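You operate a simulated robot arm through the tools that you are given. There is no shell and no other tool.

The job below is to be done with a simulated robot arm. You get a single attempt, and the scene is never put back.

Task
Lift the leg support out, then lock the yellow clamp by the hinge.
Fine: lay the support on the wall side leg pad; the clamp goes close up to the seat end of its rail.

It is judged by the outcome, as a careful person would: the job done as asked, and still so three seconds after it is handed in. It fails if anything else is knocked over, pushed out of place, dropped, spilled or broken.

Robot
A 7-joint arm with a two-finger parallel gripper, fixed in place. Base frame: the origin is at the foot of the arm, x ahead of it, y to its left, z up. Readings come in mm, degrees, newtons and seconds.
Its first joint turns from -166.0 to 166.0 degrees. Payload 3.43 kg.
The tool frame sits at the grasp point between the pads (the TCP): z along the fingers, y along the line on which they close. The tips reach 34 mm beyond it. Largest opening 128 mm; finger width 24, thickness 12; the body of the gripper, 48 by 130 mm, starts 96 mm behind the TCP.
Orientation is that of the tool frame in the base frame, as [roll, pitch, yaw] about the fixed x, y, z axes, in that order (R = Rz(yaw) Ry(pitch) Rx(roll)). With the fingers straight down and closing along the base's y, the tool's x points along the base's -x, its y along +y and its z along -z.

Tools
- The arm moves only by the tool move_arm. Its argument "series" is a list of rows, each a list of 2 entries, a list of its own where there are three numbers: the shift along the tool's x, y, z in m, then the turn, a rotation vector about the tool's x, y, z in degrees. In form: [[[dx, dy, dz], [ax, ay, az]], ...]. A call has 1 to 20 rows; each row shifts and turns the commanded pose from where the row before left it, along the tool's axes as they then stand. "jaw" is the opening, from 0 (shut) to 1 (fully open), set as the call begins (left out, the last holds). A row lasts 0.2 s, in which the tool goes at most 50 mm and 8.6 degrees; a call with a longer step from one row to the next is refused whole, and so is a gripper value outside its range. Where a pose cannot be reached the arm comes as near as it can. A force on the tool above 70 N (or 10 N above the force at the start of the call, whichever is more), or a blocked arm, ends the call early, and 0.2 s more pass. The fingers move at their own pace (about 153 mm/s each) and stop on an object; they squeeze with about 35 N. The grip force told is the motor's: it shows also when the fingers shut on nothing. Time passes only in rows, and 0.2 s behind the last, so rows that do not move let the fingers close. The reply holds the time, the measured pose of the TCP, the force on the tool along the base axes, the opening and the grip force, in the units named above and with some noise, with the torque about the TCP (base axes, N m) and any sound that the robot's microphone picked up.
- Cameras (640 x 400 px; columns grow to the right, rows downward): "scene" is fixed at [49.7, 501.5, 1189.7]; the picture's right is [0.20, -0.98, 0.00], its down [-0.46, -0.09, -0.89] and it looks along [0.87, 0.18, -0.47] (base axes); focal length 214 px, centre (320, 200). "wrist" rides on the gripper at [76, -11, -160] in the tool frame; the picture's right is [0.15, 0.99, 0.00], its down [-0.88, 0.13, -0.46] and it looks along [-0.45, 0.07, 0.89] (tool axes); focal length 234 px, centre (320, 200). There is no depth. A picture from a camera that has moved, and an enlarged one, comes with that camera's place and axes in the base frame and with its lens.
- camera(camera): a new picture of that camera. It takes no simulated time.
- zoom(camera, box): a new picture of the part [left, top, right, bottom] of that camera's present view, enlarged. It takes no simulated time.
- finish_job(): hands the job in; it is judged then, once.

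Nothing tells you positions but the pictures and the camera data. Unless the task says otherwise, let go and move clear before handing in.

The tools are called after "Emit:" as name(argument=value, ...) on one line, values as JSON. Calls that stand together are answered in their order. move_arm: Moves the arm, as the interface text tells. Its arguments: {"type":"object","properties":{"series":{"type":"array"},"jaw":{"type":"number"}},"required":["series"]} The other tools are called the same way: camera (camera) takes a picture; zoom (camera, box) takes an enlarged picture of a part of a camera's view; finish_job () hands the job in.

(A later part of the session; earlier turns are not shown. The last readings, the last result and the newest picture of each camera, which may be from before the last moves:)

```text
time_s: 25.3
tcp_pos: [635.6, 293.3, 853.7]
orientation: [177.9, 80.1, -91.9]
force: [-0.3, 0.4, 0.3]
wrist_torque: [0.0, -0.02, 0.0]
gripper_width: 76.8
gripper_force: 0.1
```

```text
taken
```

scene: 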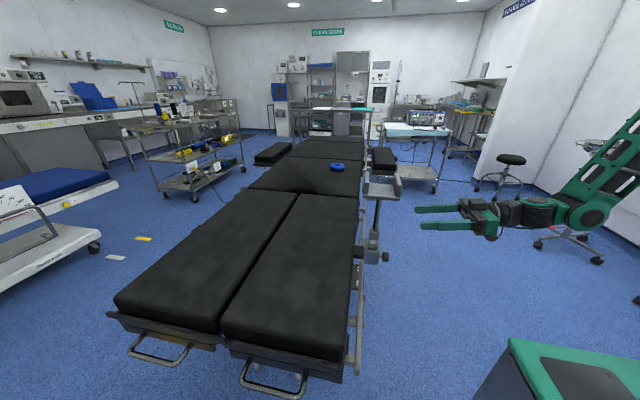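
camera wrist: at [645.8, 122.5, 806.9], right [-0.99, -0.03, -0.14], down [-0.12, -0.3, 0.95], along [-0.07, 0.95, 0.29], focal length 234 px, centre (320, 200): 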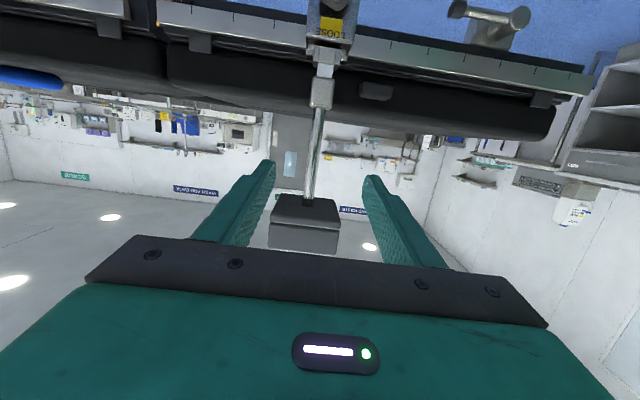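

Emit:
zoom(camera="wrist", box=[160, 170, 240, 220])

Emit:
zoom(camera="wrist", box=[260, 110, 380, 260])

Emit:
zoom(camera="wrist", box=[280, 0, 380, 120])

```text
8.00 times, centred on (200, 195) of wrist
camera zoom: at [645.8, 122.5, 806.9], right [-0.99, -0.03, -0.14], down [-0.12, -0.3, 0.95], along [-0.07, 0.95, 0.29], focal length 1873 px, centre (1280, 240)
```

zoom: 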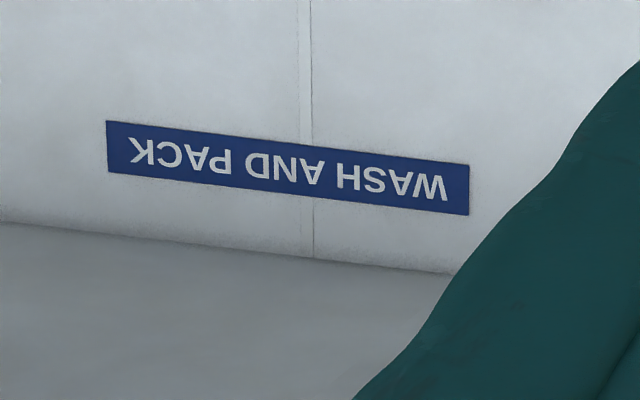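

```text
2.67 times, centred on (320, 185) of wrist
camera zoom: at [645.8, 122.5, 806.9], right [-0.99, -0.03, -0.14], down [-0.12, -0.3, 0.95], along [-0.07, 0.95, 0.29], focal length 624 px, centre (320, 240)
```

zoom: 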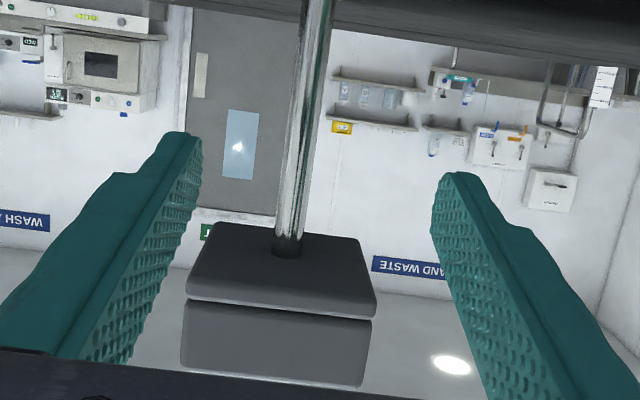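

```text
3.33 times, centred on (330, 60) of wrist
camera zoom: at [645.8, 122.5, 806.9], right [-0.99, -0.03, -0.14], down [-0.12, -0.3, 0.95], along [-0.07, 0.95, 0.29], focal length 781 px, centre (287, 667)
```

zoom: 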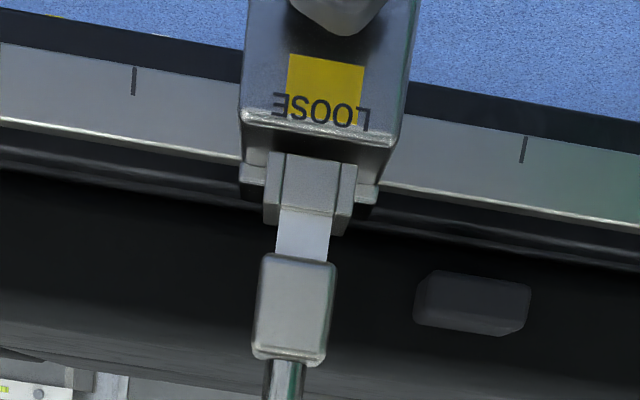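

The +y wall carries a real door with an exit sign and work-station signs, which supports the -y side as "wall side". The post is centred between the fingers at x≈641, so I'll advance to it.

Emit:
move_arm(series=[[[-0.0066, -0.0013, 0.0377], [0, 0, 0]], [[-0.0066, -0.0013, 0.0377], [0, 0, 0]], [[-0.0066, -0.0013, 0.0377], [0, 0, 0]], [[-0.0066, -0.0013, 0.0377], [0, 0, 0]], [[0, 0, 0], [0, 0, 0]]])

Emit:
camera(camera="wrist")

Emit:
zoom(camera="scene", box=[320, 150, 480, 280])

```text
time_s: 26.5
tcp_pos: [639.7, 449.8, 851.0]
orientation: [177.9, 80.0, -91.9]
force: [0.2, 0.1, 0.2]
wrist_torque: [0.0, -0.01, 0.02]
gripper_width: 76.9
gripper_force: 0.1
```

```text
taken
camera wrist: at [650.5, 278.5, 804.8], right [-0.99, -0.03, -0.14], down [-0.12, -0.3, 0.95], along [-0.07, 0.95, 0.29], focal length 234 px, centre (320, 200)
```

wrist: 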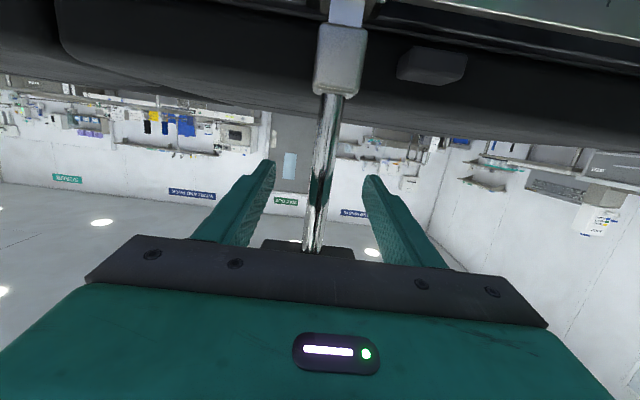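

```text
3.08 times, centred on (400, 215) of scene
camera zoom: at [49.7, 501.5, 1189.7], right [0.2, -0.98, 0.0], down [-0.46, -0.09, -0.89], along [0.87, 0.18, -0.47], focal length 660 px, centre (74, 154)
```

zoom: 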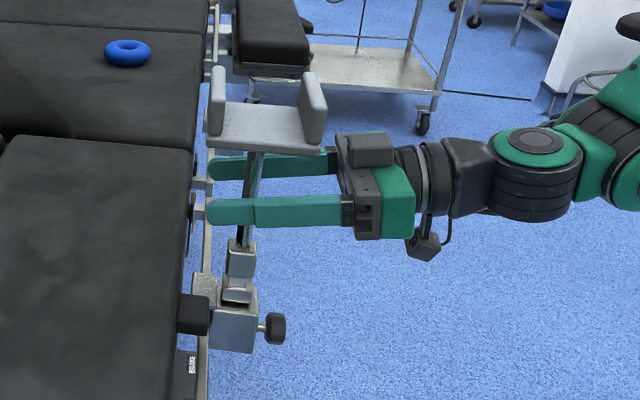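

The post is between the fingers, so I'll close on it.

Emit:
move_arm(series=[[[0, 0, 0], [0, 0, 0]], [[0, 0, 0], [0, 0, 0]], [[0, 0, 0], [0, 0, 0]]], jaw=0)

Emit:
camera(camera="wrist")

```text
time_s: 27.3
tcp_pos: [640.3, 447.2, 852.2]
orientation: [178.3, 79.9, -91.5]
force: [5.8, 2.0, 0.3]
wrist_torque: [0.2, -0.74, 0.05]
gripper_width: 15.3
gripper_force: 35.1
```

```text
taken
camera wrist: at [651.0, 278.0, 804.8], right [-0.99, -0.03, -0.14], down [-0.12, -0.3, 0.95], along [-0.07, 0.95, 0.29], focal length 234 px, centre (320, 200)
```

wrist: 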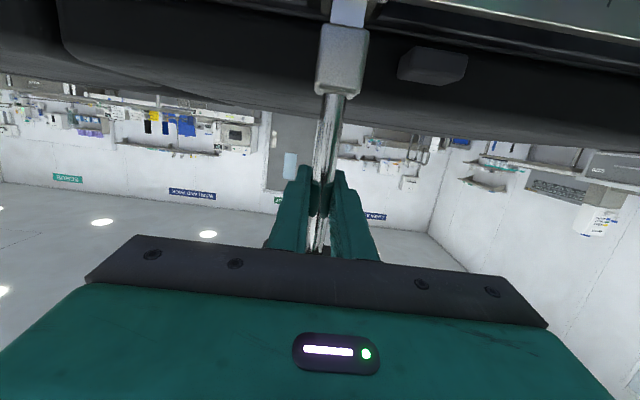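

The grip is on a 15 mm post. I'll test the lift gently, a few mm at a time, watching the force.

Emit:
move_arm(series=[[[0, -0.0015, 0], [0, 0, 0]], [[-0.003, 0, -0.0005], [0, 0, 0]], [[-0.003, 0, -0.0005], [0, 0, 0]], [[0, 0, 0], [0, 0, 0]]])

Emit:
camera(camera="wrist")

```text
time_s: 28.3
tcp_pos: [640.5, 446.8, 858.2]
orientation: [177.6, 80.0, -92.3]
force: [-0.2, 4.7, -7.8]
wrist_torque: [0.52, 0.15, 0.07]
gripper_width: 15.2
gripper_force: 35.1
```

```text
taken
camera wrist: at [651.7, 276.4, 811.4], right [-0.99, -0.03, -0.14], down [-0.12, -0.29, 0.95], along [-0.07, 0.96, 0.29], focal length 234 px, centre (320, 200)
```

wrist: 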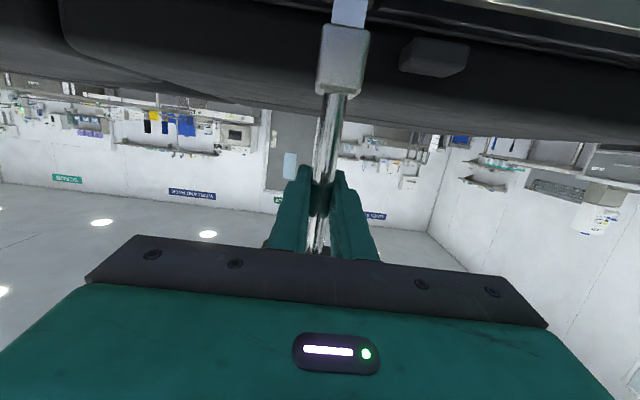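

The support moves with only about 8 N, so it is coming out freely. I'll continue straight up.

Emit:
move_arm(series=[[[-0.0098, 0, -0.0017], [0, 0, 0]], [[-0.0098, 0, -0.0017], [0, 0, 0]], [[-0.0098, 0, -0.0017], [0, 0, 0]], [[0, 0, 0], [0, 0, 0]]])

Emit:
camera(camera="wrist")

Emit:
zoom(camera="scene", box=[320, 150, 480, 280])

```text
time_s: 29.3
tcp_pos: [641.4, 445.9, 889.1]
orientation: [177.7, 80.0, -92.1]
force: [-0.3, 0.8, -2.2]
wrist_torque: [0.08, -0.06, 0.0]
gripper_width: 15.0
gripper_force: 34.8
```

```text
taken
camera wrist: at [653.0, 276.0, 841.8], right [-0.99, -0.03, -0.14], down [-0.12, -0.3, 0.95], along [-0.07, 0.95, 0.29], focal length 234 px, centre (320, 200)
```

wrist: 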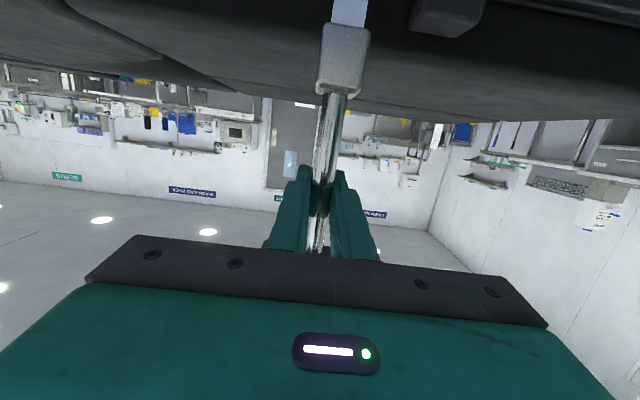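

```text
3.08 times, centred on (400, 215) of scene
camera zoom: at [49.7, 501.5, 1189.7], right [0.2, -0.98, 0.0], down [-0.46, -0.09, -0.89], along [0.87, 0.18, -0.47], focal length 660 px, centre (74, 154)
```

zoom: 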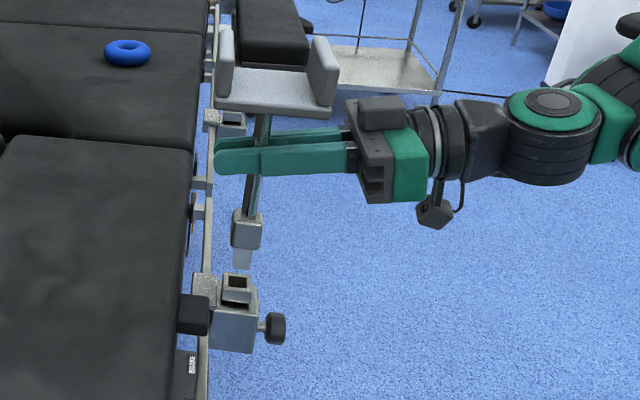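

The support is free of its socket and light (about 2.5 N). I'll lift it higher, then swing the tool to point down so the post becomes horizontal.

Emit:
move_arm(series=[[[-0.0394, 0, -0.0068], [0, 0, 0]], [[-0.0394, 0, -0.0068], [0, 0, 0]], [[-0.0394, 0, -0.0068], [0, 0, 0]], [[-0.0394, 0, -0.0068], [0, 0, 0]], [[0, 0, 0], [0, 8, 0]], [[0, 0, 0], [0, 8, 0]], [[0, 0, 0], [0, 8, 0]], [[0, 0, 0], [0, 8, 0]], [[0, 0, 0], [0, 8, 0]], [[0, 0, 0], [0, 8, 0]], [[0, 0, 0], [0, 8, 0]], [[0, 0, 0], [0, 8, 0]], [[0, 0, 0], [0, 8, 0]], [[0, 0, 0], [0, 8, 0]]])

Emit:
camera(camera="scene")

Emit:
camera(camera="wrist")

```text
time_s: 32.3
tcp_pos: [642.3, 445.6, 1049.2]
orientation: [179.6, -0.2, -89.9]
force: [0.1, 0.2, -2.0]
wrist_torque: [-0.04, 0.06, 0.02]
gripper_width: 15.0
gripper_force: 34.7
```

```text
taken
```

scene: 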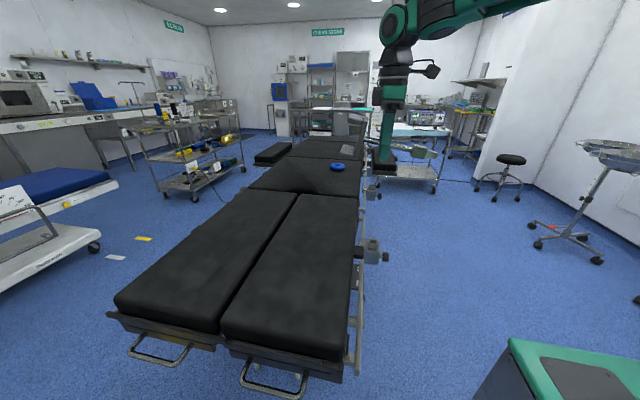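

```text
taken
camera wrist: at [654.8, 370.5, 1208.6], right [-0.99, -0.15, 0.01], down [-0.13, 0.88, 0.45], along [-0.07, 0.45, -0.89], focal length 234 px, centre (320, 200)
```

wrist: 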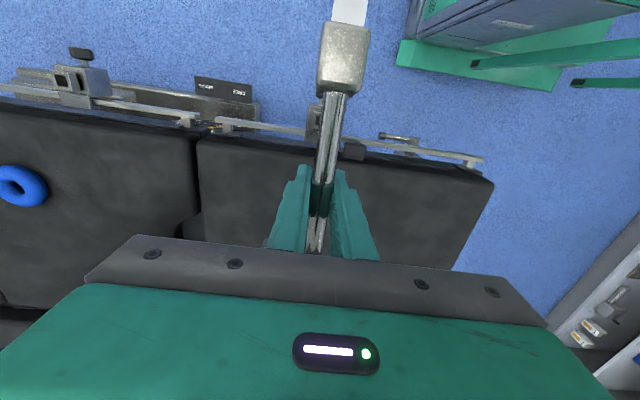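

The support is held with the post horizontal. I'll yaw the tool so the post lies along the pad, then carry it over the rail-side leg pad.

Emit:
move_arm(series=[[[0, 0, 0], [0, 0, 8.18]], [[0, 0, 0], [0, 0, 8.18]], [[0, 0, 0], [0, 0, 8.18]], [[0, 0, 0], [0, 0, 8.18]], [[0, 0, 0], [0, 0, 8.18]], [[0, 0, 0], [0, 0, 8.18]], [[0, 0, 0], [0, 0, 8.18]], [[0, 0, 0], [0, 0, 8.18]], [[0, 0, 0], [0, 0, 8.18]], [[0, 0, 0], [0, 0, 8.18]], [[0, 0, 0], [0, 0, 8.18]], [[0.0283, 0.0283, 0], [0, 0, 0]], [[0.0283, 0.0283, 0], [0, 0, 0]], [[0.0283, 0.0283, 0], [0, 0, 0]], [[0.0283, 0.0283, 0], [0, 0, 0]], [[0.0283, 0.0283, 0], [0, 0, 0]], [[0.0283, 0.0283, 0], [0, 0, 0]]])

Emit:
camera(camera="scene")

Emit:
camera(camera="wrist")

```text
time_s: 35.9
tcp_pos: [473.9, 611.2, 1046.5]
orientation: [179.9, -0.3, -179.9]
force: [0.9, -0.2, -2.4]
wrist_torque: [0.06, 0.21, -0.06]
gripper_width: 15.0
gripper_force: 34.7
```

```text
taken
```

scene: 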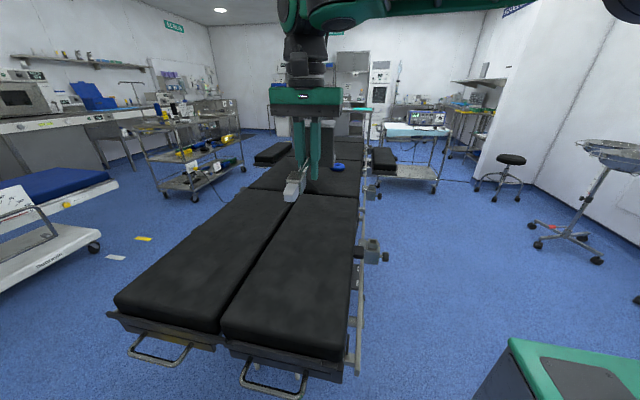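

```text
taken
camera wrist: at [397.5, 600.2, 1205.9], right [-0.15, 0.99, 0.0], down [0.88, 0.13, 0.45], along [0.45, 0.07, -0.89], focal length 234 px, centre (320, 200)
```

wrist: 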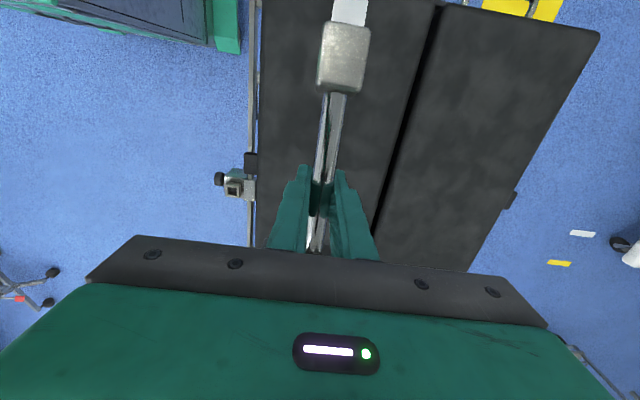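

The support is above the rail-side pad, which spans roughly x 281–880 and y 508–754. I'll tilt 10° so the spigot end is low, then descend to just above the pad.

Emit:
move_arm(series=[[[0, 0.014, 0], [0, -5, 0]], [[0, 0, 0], [0, -5, 0]], [[0.0061, 0, 0.0345], [0, 0, 0]], [[0.0061, 0, 0.0345], [0, 0, 0]], [[0.0061, 0, 0.0345], [0, 0, 0]], [[0.0061, 0, 0.0345], [0, 0, 0]], [[0.0061, 0, 0.0345], [0, 0, 0]]])

Emit:
camera(camera="scene")

Emit:
zoom(camera="scene", box=[200, 150, 400, 290])

Emit:
camera(camera="wrist")

```text
time_s: 37.5
tcp_pos: [471.7, 629.2, 873.0]
orientation: [179.9, 9.6, -179.9]
force: [-0.7, 0.4, -2.3]
wrist_torque: [0.0, 0.07, -0.03]
gripper_width: 15.1
gripper_force: 34.5
```

```text
taken
```

scene: 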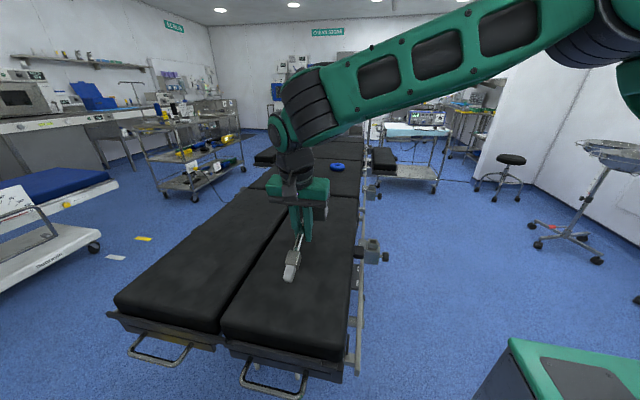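

```text
2.86 times, centred on (300, 220) of scene
camera zoom: at [49.7, 501.5, 1189.7], right [0.2, -0.98, 0.0], down [-0.46, -0.09, -0.89], along [0.87, 0.18, -0.47], focal length 613 px, centre (377, 143)
```

zoom: 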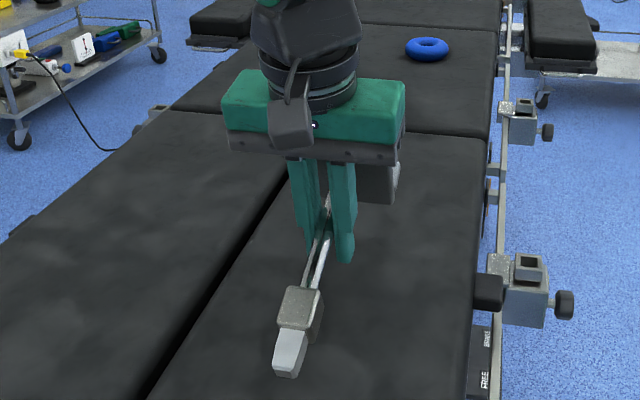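

```text
taken
camera wrist: at [370.3, 617.7, 1018.0], right [-0.15, 0.99, -0.02], down [0.79, 0.13, 0.6], along [0.59, 0.07, -0.8], focal length 234 px, centre (320, 200)
```

wrist: 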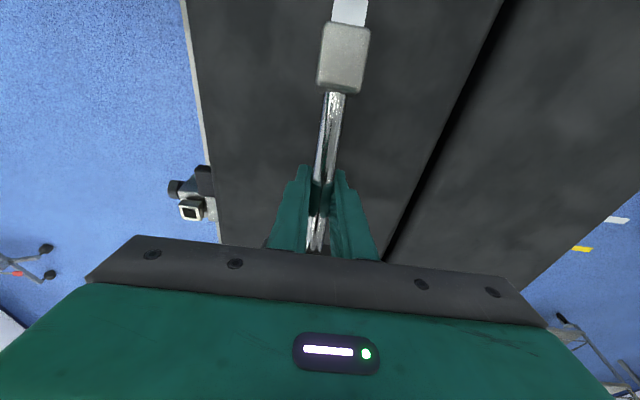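

Still above the pad with a clear placement spot. I'll go down in small steps, checking the force.

Emit:
move_arm(series=[[[0.0009, 0, 0.005], [0, 0, 0]], [[0.0009, 0, 0.005], [0, 0, 0]], [[0.0009, 0, 0.005], [0, 0, 0]]])

Emit:
zoom(camera="scene", box=[250, 190, 350, 290])

```text
time_s: 38.3
tcp_pos: [471.5, 629.7, 859.5]
orientation: [179.9, 9.6, -179.8]
force: [0.0, -0.6, -1.5]
wrist_torque: [0.01, 0.07, -0.01]
gripper_width: 15.1
gripper_force: 35.4
```

```text
4.00 times, centred on (300, 240) of scene
camera zoom: at [49.7, 501.5, 1189.7], right [0.2, -0.98, 0.0], down [-0.46, -0.09, -0.89], along [0.87, 0.18, -0.47], focal length 858 px, centre (400, 40)
```

zoom: 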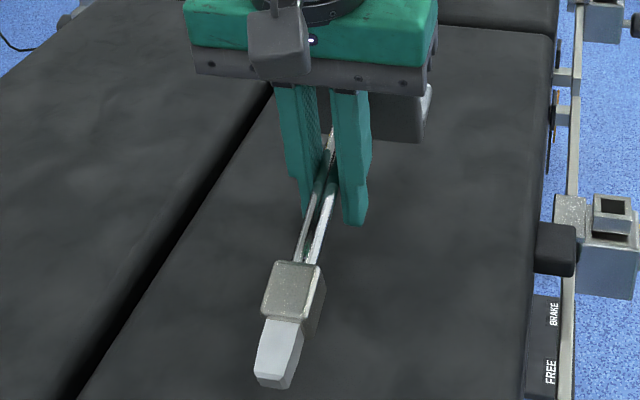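

Emit:
move_arm(series=[[[0.0007, 0, 0.004], [0, 0, 0]], [[0.0007, 0, 0.004], [0, 0, 0]], [[0.0007, 0, 0.004], [0, 0, 0]]])

```text
time_s: 39.1
tcp_pos: [470.6, 629.4, 847.6]
orientation: [-179.9, 9.5, -180.0]
force: [-0.6, 0.2, -1.9]
wrist_torque: [-0.02, 0.11, 0.01]
gripper_width: 15.3
gripper_force: 34.4
```

Emit:
move_arm(series=[[[0.0007, 0, 0.004], [0, 0, 0]], [[0.0007, 0, 0.004], [0, 0, 0]], [[0, 0, 0], [0, 0, 0]]])

Emit:
zoom(camera="scene", box=[250, 190, 350, 290])

```text
time_s: 39.9
tcp_pos: [471.8, 628.8, 839.2]
orientation: [-179.9, 9.6, -179.9]
force: [0.2, 0.0, -3.2]
wrist_torque: [-0.02, 0.12, -0.03]
gripper_width: 15.1
gripper_force: 35.8
```

```text
4.00 times, centred on (300, 240) of scene
camera zoom: at [49.7, 501.5, 1189.7], right [0.2, -0.98, 0.0], down [-0.46, -0.09, -0.89], along [0.87, 0.18, -0.47], focal length 858 px, centre (400, 40)
```

zoom: 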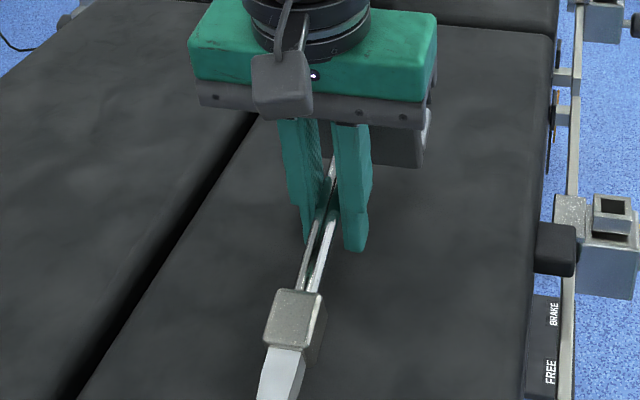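

Emit:
move_arm(series=[[[0.0007, 0, 0.004], [0, 0, 0]], [[0.0007, 0, 0.004], [0, 0, 0]], [[0.0007, 0, 0.004], [0, 0, 0]]])

```text
time_s: 40.7
tcp_pos: [469.3, 628.3, 827.3]
orientation: [179.9, 9.5, -179.8]
force: [0.8, -1.7, -1.5]
wrist_torque: [0.03, 0.14, -0.06]
gripper_width: 15.3
gripper_force: 35.7
```

Emit:
move_arm(series=[[[0.0007, 0, 0.004], [0, 0, 0]], [[0.0007, 0, 0.004], [0, 0, 0]], [[0, 0, 0], [0, 0, 0]]])

Emit:
zoom(camera="scene", box=[250, 190, 350, 290])

Emit:
camera(camera="wrist")

```text
time_s: 41.5
tcp_pos: [469.8, 629.2, 819.7]
orientation: [179.9, 9.6, -179.8]
force: [0.7, 1.5, 2.4]
wrist_torque: [0.14, 0.74, -0.22]
gripper_width: 15.3
gripper_force: 34.9
```

```text
4.00 times, centred on (300, 240) of scene
camera zoom: at [49.7, 501.5, 1189.7], right [0.2, -0.98, 0.0], down [-0.46, -0.09, -0.89], along [0.87, 0.18, -0.47], focal length 858 px, centre (400, 40)
```

zoom: 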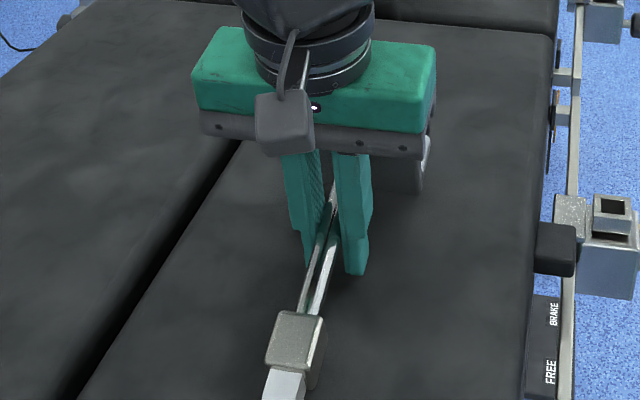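

```text
taken
camera wrist: at [368.9, 618.1, 963.1], right [-0.15, 0.99, -0.02], down [0.79, 0.13, 0.6], along [0.59, 0.07, -0.8], focal length 234 px, centre (320, 200)
```

wrist: 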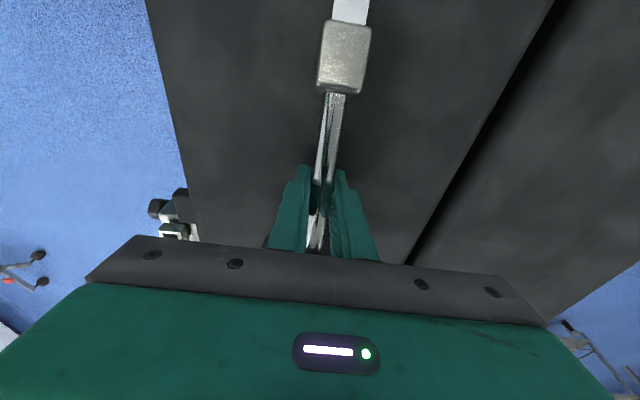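

The torque shows the spigot end touching the pad, and the trough's lower cheek is within a few mm of it. I'll open the fingers and see it settle.

Emit:
move_arm(series=[[[0, 0, 0], [0, 0, 0]], [[0, 0, 0], [0, 0, 0]], [[0, 0, 0], [0, 0, 0]]], jaw=0.4)

Emit:
zoom(camera="scene", box=[250, 190, 350, 290])

Emit:
camera(camera="wrist")

```text
time_s: 42.3
tcp_pos: [471.6, 629.4, 818.7]
orientation: [180.0, 9.6, -179.7]
force: [-0.5, -0.3, -0.1]
wrist_torque: [-0.02, 0.0, -0.02]
gripper_width: 51.4
gripper_force: 0.1
```

```text
4.00 times, centred on (300, 240) of scene
camera zoom: at [49.7, 501.5, 1189.7], right [0.2, -0.98, 0.0], down [-0.46, -0.09, -0.89], along [0.87, 0.18, -0.47], focal length 858 px, centre (400, 40)
```

zoom: 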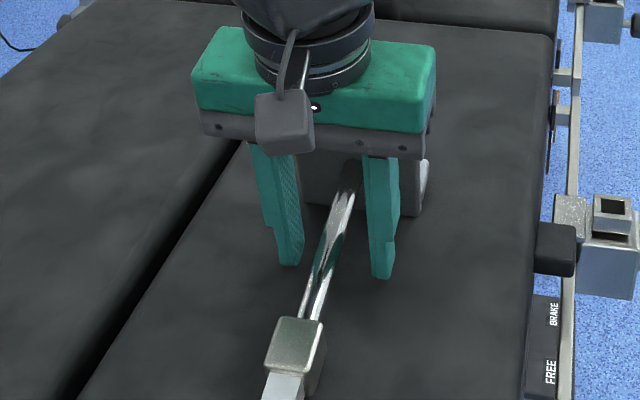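

```text
taken
camera wrist: at [368.9, 618.2, 963.1], right [-0.15, 0.99, -0.02], down [0.79, 0.13, 0.6], along [0.59, 0.07, -0.8], focal length 234 px, centre (320, 200)
```

wrist: 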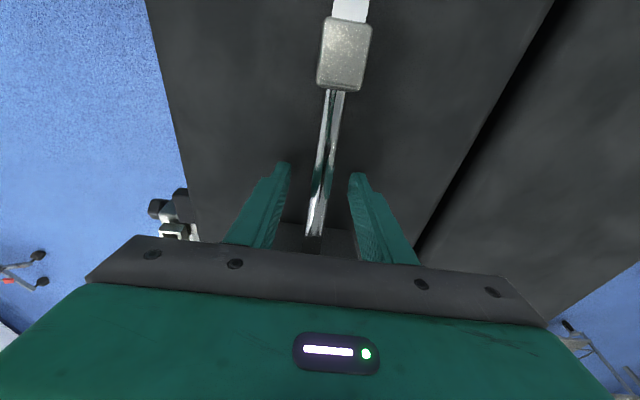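

The support has settled on the pad and the gripper is free. I'll rise straight up and check it.

Emit:
move_arm(series=[[[-0.0035, 0, -0.0197], [0, 0, 0]], [[-0.0035, 0, -0.0197], [0, 0, 0]], [[-0.006, 0, -0.034], [0, 0, 0]], [[-0.006, 0, -0.034], [0, 0, 0]], [[-0.006, 0, -0.034], [0, 0, 0]], [[-0.006, 0, -0.034], [0, 0, 0]], [[0, 0, -0.03], [0, 5, 0]], [[0, 0, -0.03], [0, 5, 0]]])

Emit:
camera(camera="scene")

Emit:
camera(camera="wrist")

```text
time_s: 44.1
tcp_pos: [464.3, 631.2, 1059.0]
orientation: [179.9, -0.4, -179.8]
force: [-0.2, 1.5, -1.5]
wrist_torque: [-0.01, -0.04, 0.0]
gripper_width: 51.2
gripper_force: 0.2
```

```text
taken
```

scene: 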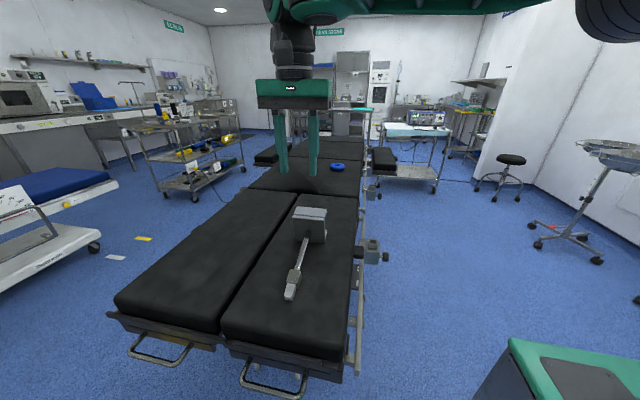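

```text
taken
camera wrist: at [389.0, 619.4, 1218.3], right [-0.15, 0.99, 0.0], down [0.88, 0.13, 0.45], along [0.44, 0.07, -0.89], focal length 234 px, centre (320, 200)
```

wrist: 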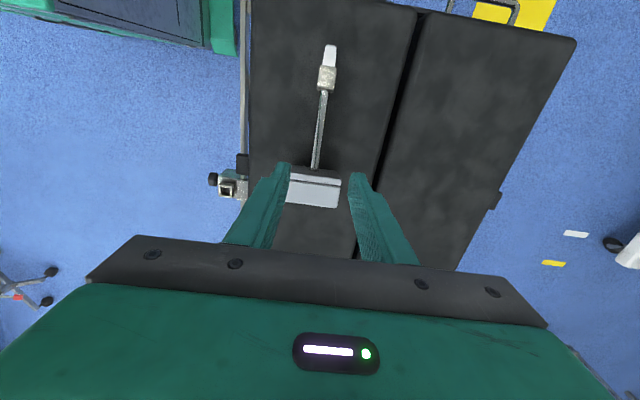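

The support lies stably on the rail-side pad. Now for the clamp: I'll move back to the robot side and turn the tool to face the knob.

Emit:
move_arm(series=[[[-0.016, -0.0392, 0], [0, 0, 0]], [[-0.016, -0.0392, 0], [0, 0, 0]], [[-0.016, -0.0392, 0], [0, 0, 0]], [[-0.016, -0.0392, 0], [0, 0, 0]], [[-0.016, -0.0392, 0], [0, 0, 0]], [[-0.016, -0.0392, 0], [0, 0, 0]], [[-0.016, -0.0392, 0], [0, 0, 0]], [[-0.016, -0.0392, 0], [0, 0, 0]], [[-0.016, -0.0392, 0], [0, 0, 0]], [[-0.016, -0.0392, 0], [0, 0, 0]], [[-0.016, -0.0392, 0], [0, 0, 0]]])

Emit:
move_arm(series=[[[0, 0, 0], [0, 0, -8.18]], [[0, 0, 0], [0, 0, -8.18]], [[0, 0, 0], [0, 0, -8.18]], [[0, 0, 0], [0, 0, -8.18]], [[0, 0, 0], [0, 0, -8.18]], [[0, 0, 0], [0, 0, -8.18]], [[0, 0, 0], [0, 0, -8.18]], [[0, 0, 0], [0, 0, -8.18]], [[0, 0, 0], [0, 0, -8.18]], [[0, 0, 0], [0, 0, -8.18]], [[0, 0, 0], [0, 0, -8.18]]])

```text
time_s: 46.5
tcp_pos: [640.2, 197.4, 1055.0]
orientation: [-179.9, -0.3, -179.7]
force: [-0.7, 0.0, -0.8]
wrist_torque: [-0.01, 0.01, -0.01]
gripper_width: 51.1
gripper_force: 0.1
```

```text
time_s: 48.9
tcp_pos: [642.6, 199.8, 1054.8]
orientation: [179.6, 0.1, -89.6]
force: [0.0, -0.4, -0.6]
wrist_torque: [0.03, 0.01, 0.01]
gripper_width: 50.9
gripper_force: 0.1
```

Emit:
move_arm(series=[[[0, 0, 0.039], [0, -6, 0]], [[0.004, 0, 0.038], [0, -6, 0]], [[0.008, 0, 0.038], [0, -6, 0]], [[0.012, 0, 0.037], [0, -6, 0]], [[0.015, 0, 0.035], [0, -6, 0]], [[0.019, 0, 0.033], [0, -6, 0]], [[0.022, 0, 0.031], [0, -6, 0]], [[0.026, 0, 0.028], [0, -6, 0]], [[0.029, 0, 0.025], [0, -6, 0]], [[0, 0, 0], [0, -6, 0]], [[0, 0, 0], [0, -6, 0]]])

Emit:
camera(camera="wrist")

Emit:
camera(camera="scene")

```text
time_s: 51.3
tcp_pos: [638.7, 198.2, 710.3]
orientation: [179.2, 66.1, -90.7]
force: [0.5, 0.0, -0.6]
wrist_torque: [0.0, 0.04, -0.02]
gripper_width: 51.2
gripper_force: 0.1
```

```text
taken
camera wrist: at [650.4, 22.5, 704.9], right [-0.99, -0.06, -0.13], down [-0.12, -0.06, 0.99], along [-0.07, 1.0, 0.05], focal length 234 px, centre (320, 200)
```

wrist: 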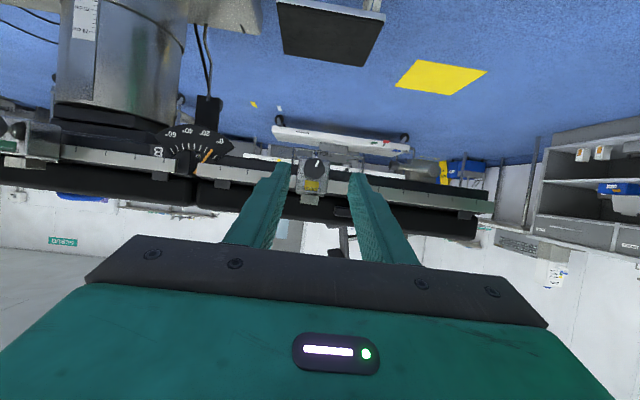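

```text
taken
```

scene: 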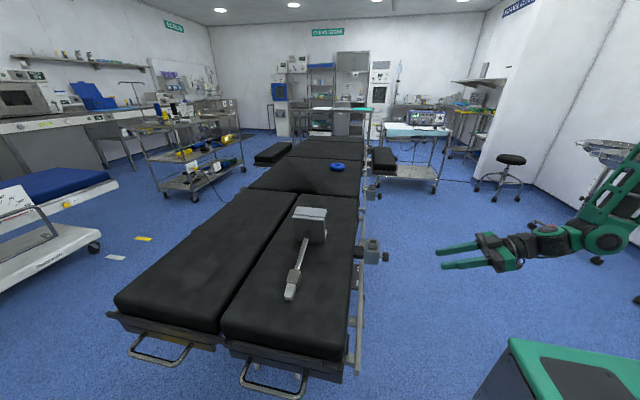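

Emit:
zoom(camera="wrist", box=[280, 140, 350, 215])

Emit:
zoom(camera="wrist", box=[0, 90, 260, 220])

```text
5.33 times, centred on (315, 178) of wrist
camera zoom: at [650.4, 22.5, 704.9], right [-0.99, -0.06, -0.13], down [-0.12, -0.06, 0.99], along [-0.07, 1.0, 0.05], focal length 1249 px, centre (347, 320)
```

zoom: 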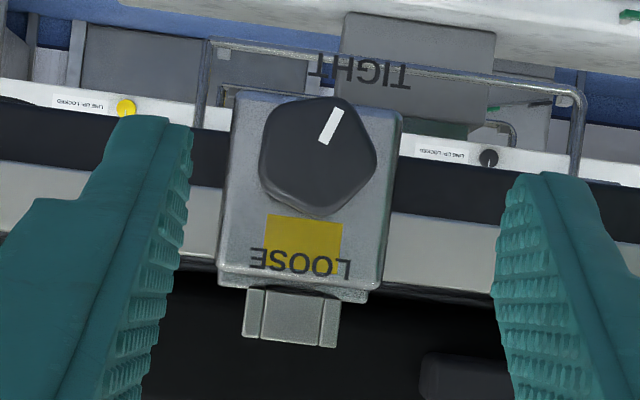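

```text
2.46 times, centred on (130, 155) of wrist
camera zoom: at [650.4, 22.5, 704.9], right [-0.99, -0.06, -0.13], down [-0.12, -0.06, 0.99], along [-0.07, 1.0, 0.05], focal length 576 px, centre (788, 311)
```

zoom: 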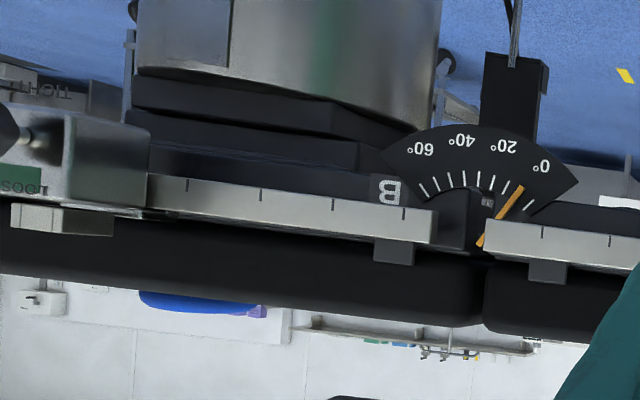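

The knob axis is at about x 639.5, z 678, with the pointer near TIGHT and LOOSE straight up. I'll level the tool to horizontal, line up with the knob axis and stop just short of it.

Emit:
move_arm(series=[[[0, 0, 0], [0, -8, 0]], [[0, 0, 0], [0, -8, 0]], [[0, 0, 0], [0, -7.9, 0]], [[0.008, 0, 0.033], [0, 0, 0]], [[0.008, 0, 0.033], [0, 0, 0]], [[0.008, 0, 0.033], [0, 0, 0]], [[0.008, 0, 0.033], [0, 0, 0]], [[0, 0, 0], [0, 0, 0]]], jaw=0.45)

Emit:
camera(camera="wrist")

Emit:
zoom(camera="scene", box=[340, 190, 480, 300])

```text
time_s: 53.1
tcp_pos: [642.3, 330.2, 678.5]
orientation: [111.4, 89.7, -158.4]
force: [-0.3, 0.8, 0.4]
wrist_torque: [-0.01, 0.0, -0.04]
gripper_width: 57.5
gripper_force: 0.1
```

```text
taken
camera wrist: at [652.6, 170.7, 602.7], right [-0.99, 0.0, -0.14], down [-0.12, -0.45, 0.88], along [-0.07, 0.89, 0.45], focal length 234 px, centre (320, 200)
```

wrist: 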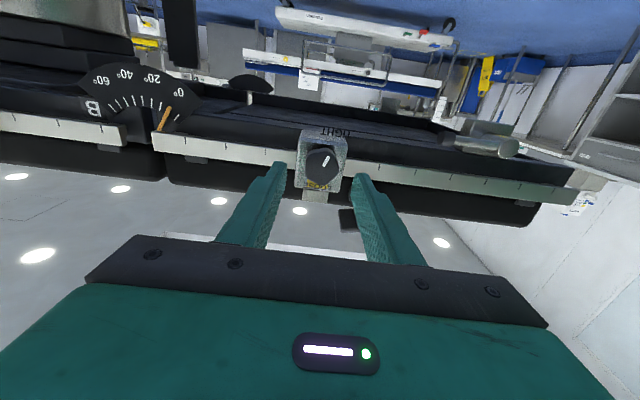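

```text
3.64 times, centred on (410, 245) of scene
camera zoom: at [49.7, 501.5, 1189.7], right [0.2, -0.98, 0.0], down [-0.46, -0.09, -0.89], along [0.87, 0.18, -0.47], focal length 780 px, centre (-7, 36)
```

zoom: 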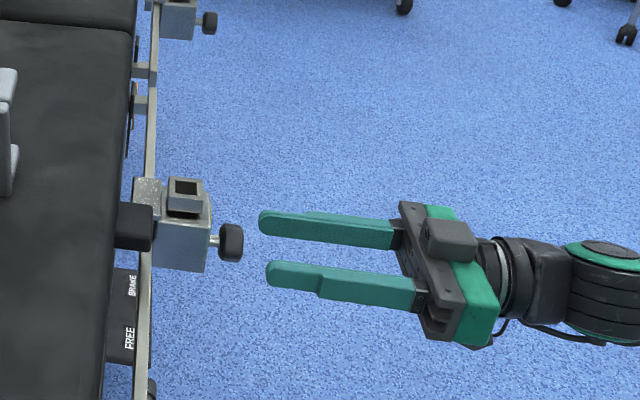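

Emit:
zoom(camera="wrist", box=[290, 120, 360, 210])

```text
4.44 times, centred on (325, 165) of wrist
camera zoom: at [652.6, 170.7, 602.7], right [-0.99, 0.0, -0.14], down [-0.12, -0.45, 0.88], along [-0.07, 0.89, 0.45], focal length 1041 px, centre (298, 356)
```

zoom: 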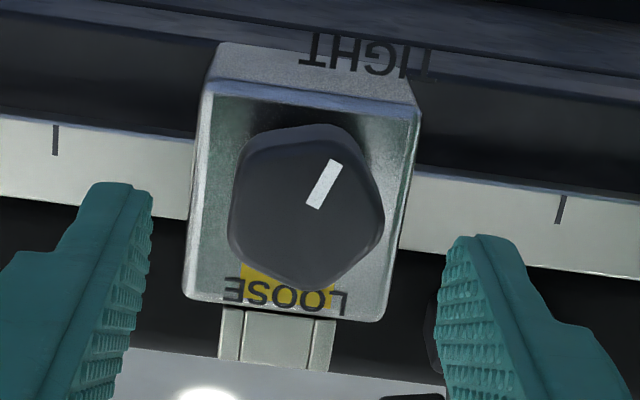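

The knob is a rounded pentagon, and a small correction of about 2.7 mm in x and 1.5 mm down lines it up. I'll advance so the fingertips straddle it without reaching the box face.

Emit:
move_arm(series=[[[0.0015, 0.0027, 0.01], [0, 0, 0]], [[0, 0, 0.012], [0, 0, 0]], [[0, 0, 0.012], [0, 0, 0]], [[0, 0, 0.012], [0, 0, 0]], [[0, 0, 0], [0, 0, 0]]])

Emit:
zoom(camera="wrist", box=[270, 110, 380, 220])

Emit:
zoom(camera="scene", box=[340, 210, 440, 290])

```text
time_s: 54.3
tcp_pos: [638.2, 376.1, 676.6]
orientation: [109.1, 89.6, -160.7]
force: [0.2, -0.5, 0.4]
wrist_torque: [-0.01, -0.01, -0.03]
gripper_width: 57.7
gripper_force: 0.0
```

```text
3.64 times, centred on (325, 165) of wrist
camera zoom: at [647.9, 216.9, 601.0], right [-0.99, 0.0, -0.14], down [-0.12, -0.45, 0.88], along [-0.07, 0.89, 0.45], focal length 852 px, centre (302, 327)
```

zoom: 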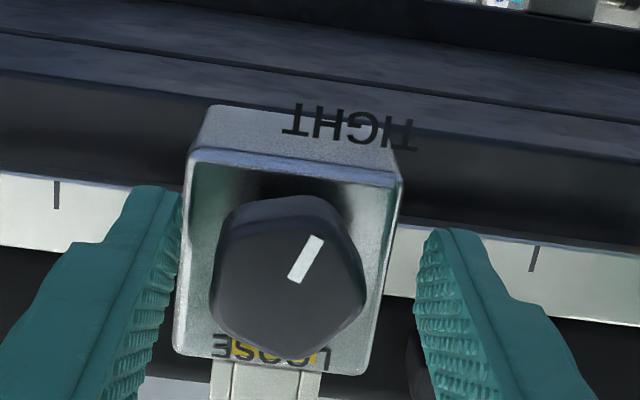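

```text
5.00 times, centred on (390, 250) of scene
camera zoom: at [49.7, 501.5, 1189.7], right [0.2, -0.98, 0.0], down [-0.46, -0.09, -0.89], along [0.87, 0.18, -0.47], focal length 1072 px, centre (-30, -50)
```

zoom: 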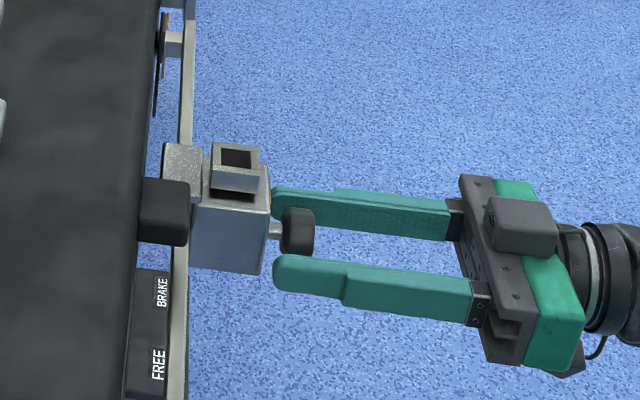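

The fingertips straddle the knob; a small sideways correction of 2.5 mm, then close on it.

Emit:
move_arm(series=[[[0.0015, -0.0025, 0], [0, 0, 0]], [[0, 0, 0], [0, 0, 0]]])

Emit:
move_arm(series=[[[0, 0, 0], [0, 0, 0]], [[0, 0, 0], [0, 0, 0]], [[0, 0, 0], [0, 0, 0]]], jaw=0)

Emit:
zoom(camera="wrist", box=[270, 110, 380, 220])

```text
time_s: 54.9
tcp_pos: [639.3, 376.2, 676.3]
orientation: [109.5, 89.6, -160.4]
force: [0.4, -0.5, 0.4]
wrist_torque: [0.0, -0.01, 0.03]
gripper_width: 57.6
gripper_force: 0.0
```

```text
time_s: 55.7
tcp_pos: [640.8, 375.5, 676.8]
orientation: [111.0, 89.7, -159.0]
force: [14.3, 8.7, 0.1]
wrist_torque: [-0.13, 0.12, -0.34]
gripper_width: 33.8
gripper_force: 45.5
```

```text
3.64 times, centred on (325, 165) of wrist
camera zoom: at [650.9, 216.7, 600.0], right [-0.99, 0.0, -0.14], down [-0.13, -0.45, 0.88], along [-0.06, 0.89, 0.45], focal length 852 px, centre (302, 327)
```

zoom: 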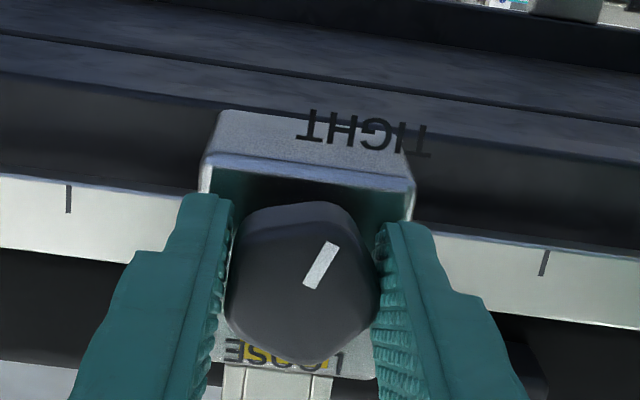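

The knob is gripped. I'll relieve the side load, then test-turn it by 10° clockwise as seen from the front.

Emit:
move_arm(series=[[[0, -0.002, 0], [0, 0, 0]], [[0, 0, 0], [0, 0, 5]], [[0, 0, 0], [0, 0, 5]], [[0, 0, 0], [0, 0, 0]]])

Emit:
zoom(camera="wrist", box=[270, 110, 380, 220])

```text
time_s: 56.7
tcp_pos: [640.2, 375.9, 675.5]
orientation: [91.0, 79.4, -178.7]
force: [-5.7, -7.6, 0.4]
wrist_torque: [-0.07, -1.0, 0.01]
gripper_width: 33.6
gripper_force: 44.4
```

```text
3.64 times, centred on (325, 165) of wrist
camera zoom: at [637.8, 216.7, 598.8], right [-1.0, 0.0, 0.04], down [0.03, -0.45, 0.89], along [0.01, 0.89, 0.45], focal length 852 px, centre (302, 327)
```

zoom: 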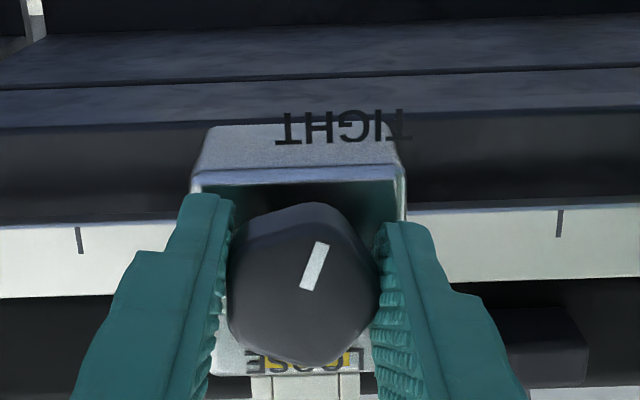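

Clockwise is blocked at 1 N·m with no turn, so the knob is hard at TIGHT. I'll try turning it anticlockwise to loosen it.

Emit:
move_arm(series=[[[0, 0, 0], [0, 0, -5]], [[0, 0, 0], [0, 0, -5]], [[0, 0, 0], [0, 0, -5]], [[0, 0, 0], [0, 0, -5]], [[0, 0, 0], [0, 0, -5]], [[0, 0, 0], [0, 0, 0]]])

Emit:
zoom(camera="wrist", box=[270, 110, 380, 220])

```text
time_s: 58.1
tcp_pos: [641.8, 375.8, 675.9]
orientation: [-90.0, 75.3, 0.1]
force: [-6.8, -3.8, 9.7]
wrist_torque: [0.76, -0.09, 0.16]
gripper_width: 33.5
gripper_force: 45.0
```

```text
3.64 times, centred on (325, 165) of wrist
camera zoom: at [671.3, 217.0, 604.4], right [-0.92, 0.0, -0.39], down [-0.35, -0.46, 0.82], along [-0.18, 0.89, 0.42], focal length 852 px, centre (302, 327)
```

zoom: 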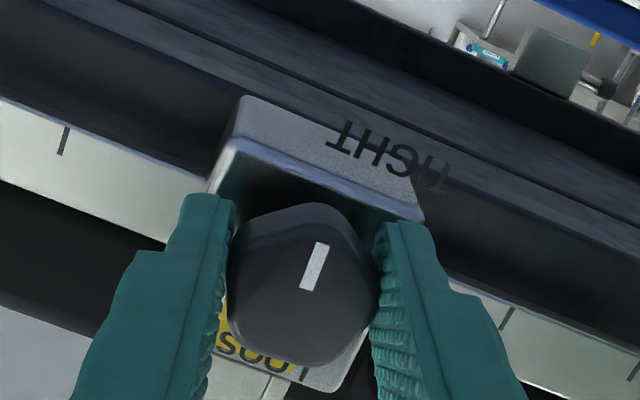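

The knob turns freely anticlockwise. I'll continue loosening in that direction.

Emit:
move_arm(series=[[[-0.001, 0, 0], [0, 0, -7]], [[0, 0, 0], [0, 0, -8]], [[0, 0, 0], [0, 0, -8]], [[0, 0, 0], [0, 0, -8]], [[0, 0, 0], [0, 0, -8]], [[0, 0, 0], [0, 0, -8]], [[0, 0, 0], [0, 0, 0]]])

Emit:
zoom(camera="wrist", box=[270, 110, 380, 220])

Emit:
camera(camera="scene")

```text
time_s: 59.7
tcp_pos: [643.3, 375.8, 675.3]
orientation: [-90.0, 28.2, -0.1]
force: [30.3, 4.0, 13.7]
wrist_torque: [0.18, -0.05, -0.78]
gripper_width: 33.3
gripper_force: 45.4
```

```text
3.64 times, centred on (325, 165) of wrist
camera zoom: at [714.2, 216.9, 650.1], right [-0.34, 0.0, -0.94], down [-0.84, -0.45, 0.3], along [-0.43, 0.89, 0.15], focal length 852 px, centre (302, 327)
```

zoom: 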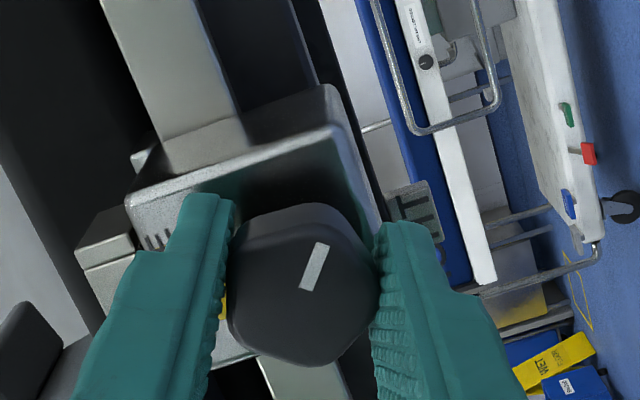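

```text
taken
```

scene: 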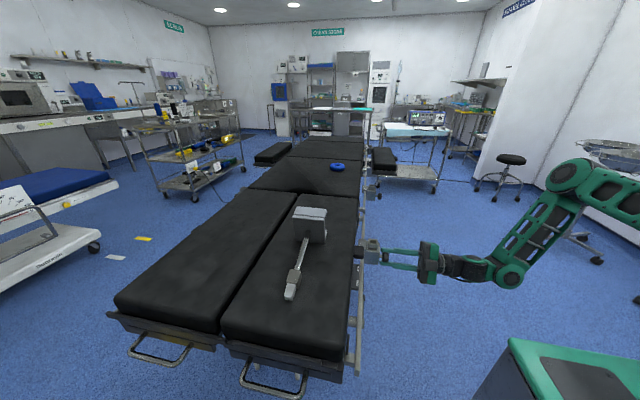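

It keeps turning, but with side load from slight misalignment. I'll relieve that and carry on.

Emit:
move_arm(series=[[[0.002, -0.0027, 0], [0, 0, 0]], [[0, 0, 0], [0, 0, -8]], [[0, 0, 0], [0, 0, -8]], [[0, 0, 0], [0, 0, -8]], [[0, 0, 0], [0, 0, 0]]])

Emit:
zoom(camera="scene", box=[340, 210, 440, 290])

```text
time_s: 60.4
tcp_pos: [656.3, 379.5, 676.9]
orientation: [-91.6, 17.4, 0.0]
force: [18.5, 9.4, -43.2]
wrist_torque: [0.26, -0.19, -1.18]
gripper_width: 33.7
gripper_force: 45.2
out of reach, approached as far as the arm can: row 3
stopped in row 3: the force on the tool passed its limit at 94 N (the readings are from after the stop); the commanded pose is now the measured one
```

```text
5.00 times, centred on (390, 250) of scene
camera zoom: at [49.7, 501.5, 1189.7], right [0.2, -0.98, 0.0], down [-0.46, -0.09, -0.89], along [0.87, 0.18, -0.47], focal length 1072 px, centre (-30, -50)
```

zoom: 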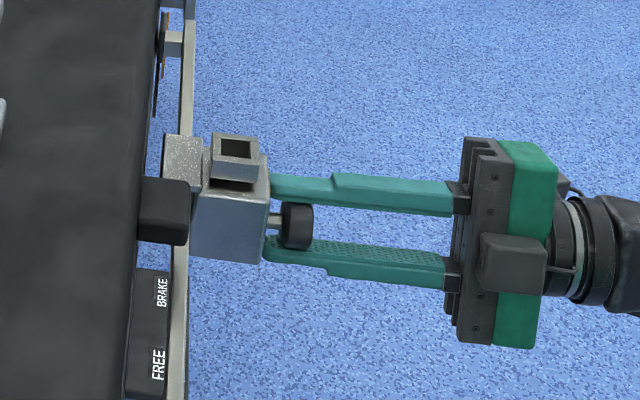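

The wrist reached its limit near -72° roll, and the loosened clamp slid a little along +x. I'll release the knob, back off and look.

Emit:
move_arm(series=[[[0, 0, 0], [0, 0, 0]], [[0, 0, 0], [0, 0, 0]]], jaw=0.45)

Emit:
move_arm(series=[[[0, 0, -0.015], [0, 0, 0]], [[0, 0, -0.025], [0, 0, 8]], [[0, 0, -0.02], [0, 0, 8]], [[0, 0, 0], [0, 0, 8]], [[0, 0, 0], [0, 0, 8]], [[0, 0, 0], [0, 0, 8]], [[0, 0, 0], [0, 0, 8]], [[0, 0, 0], [0, 0, 8]], [[0, 0, 0], [0, 0, 8]], [[0, 0, 0], [0, 0, 8.6]]])

Emit:
camera(camera="wrist")

Emit:
zoom(camera="wrist", box=[260, 100, 400, 220])

Emit:
camera(camera="scene")

```text
time_s: 61.0
tcp_pos: [654.1, 380.5, 683.1]
orientation: [-90.7, 17.4, 0.6]
force: [-18.4, -35.8, -7.5]
wrist_torque: [0.65, -0.28, -0.08]
gripper_width: 50.2
gripper_force: 0.1
```

```text
time_s: 63.2
tcp_pos: [656.3, 337.8, 682.3]
orientation: [-126.8, 88.7, -36.1]
force: [0.4, -0.2, 0.0]
wrist_torque: [-0.01, -0.02, 0.0]
gripper_width: 57.7
gripper_force: 0.2
out of reach, approached as far as the arm can: row 1
```

```text
taken
camera wrist: at [671.7, 177.2, 608.3], right [-0.99, -0.01, -0.16], down [-0.14, -0.45, 0.88], along [-0.09, 0.9, 0.44], focal length 234 px, centre (320, 200)
```

wrist: 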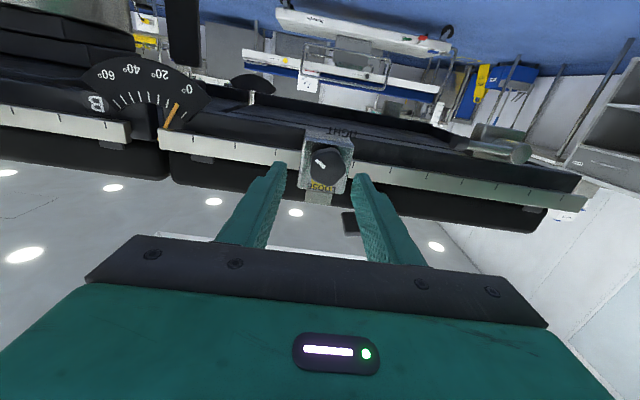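

```text
3.33 times, centred on (330, 160) of wrist
camera zoom: at [671.7, 177.2, 608.3], right [-0.99, -0.01, -0.16], down [-0.14, -0.45, 0.88], along [-0.09, 0.9, 0.44], focal length 781 px, centre (287, 333)
```

zoom: 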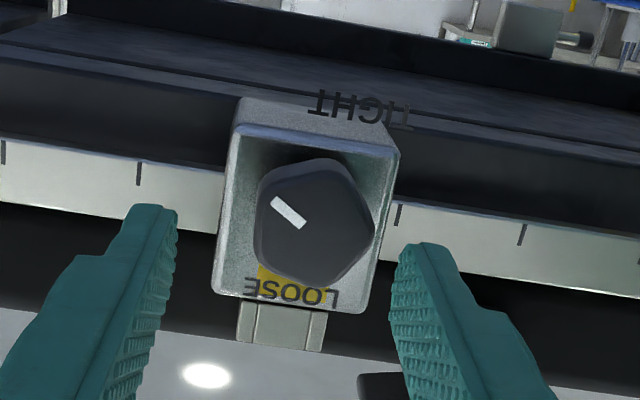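

```text
taken
```

scene: 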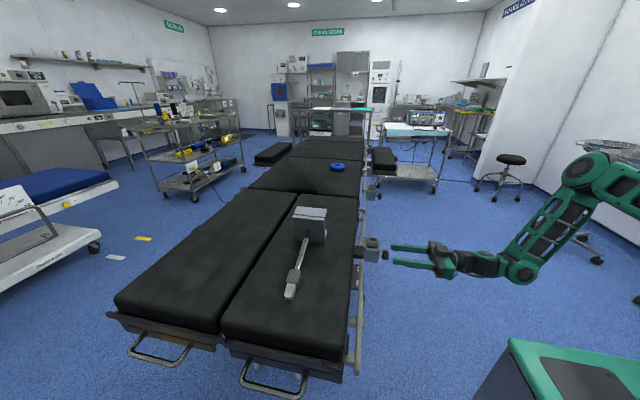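

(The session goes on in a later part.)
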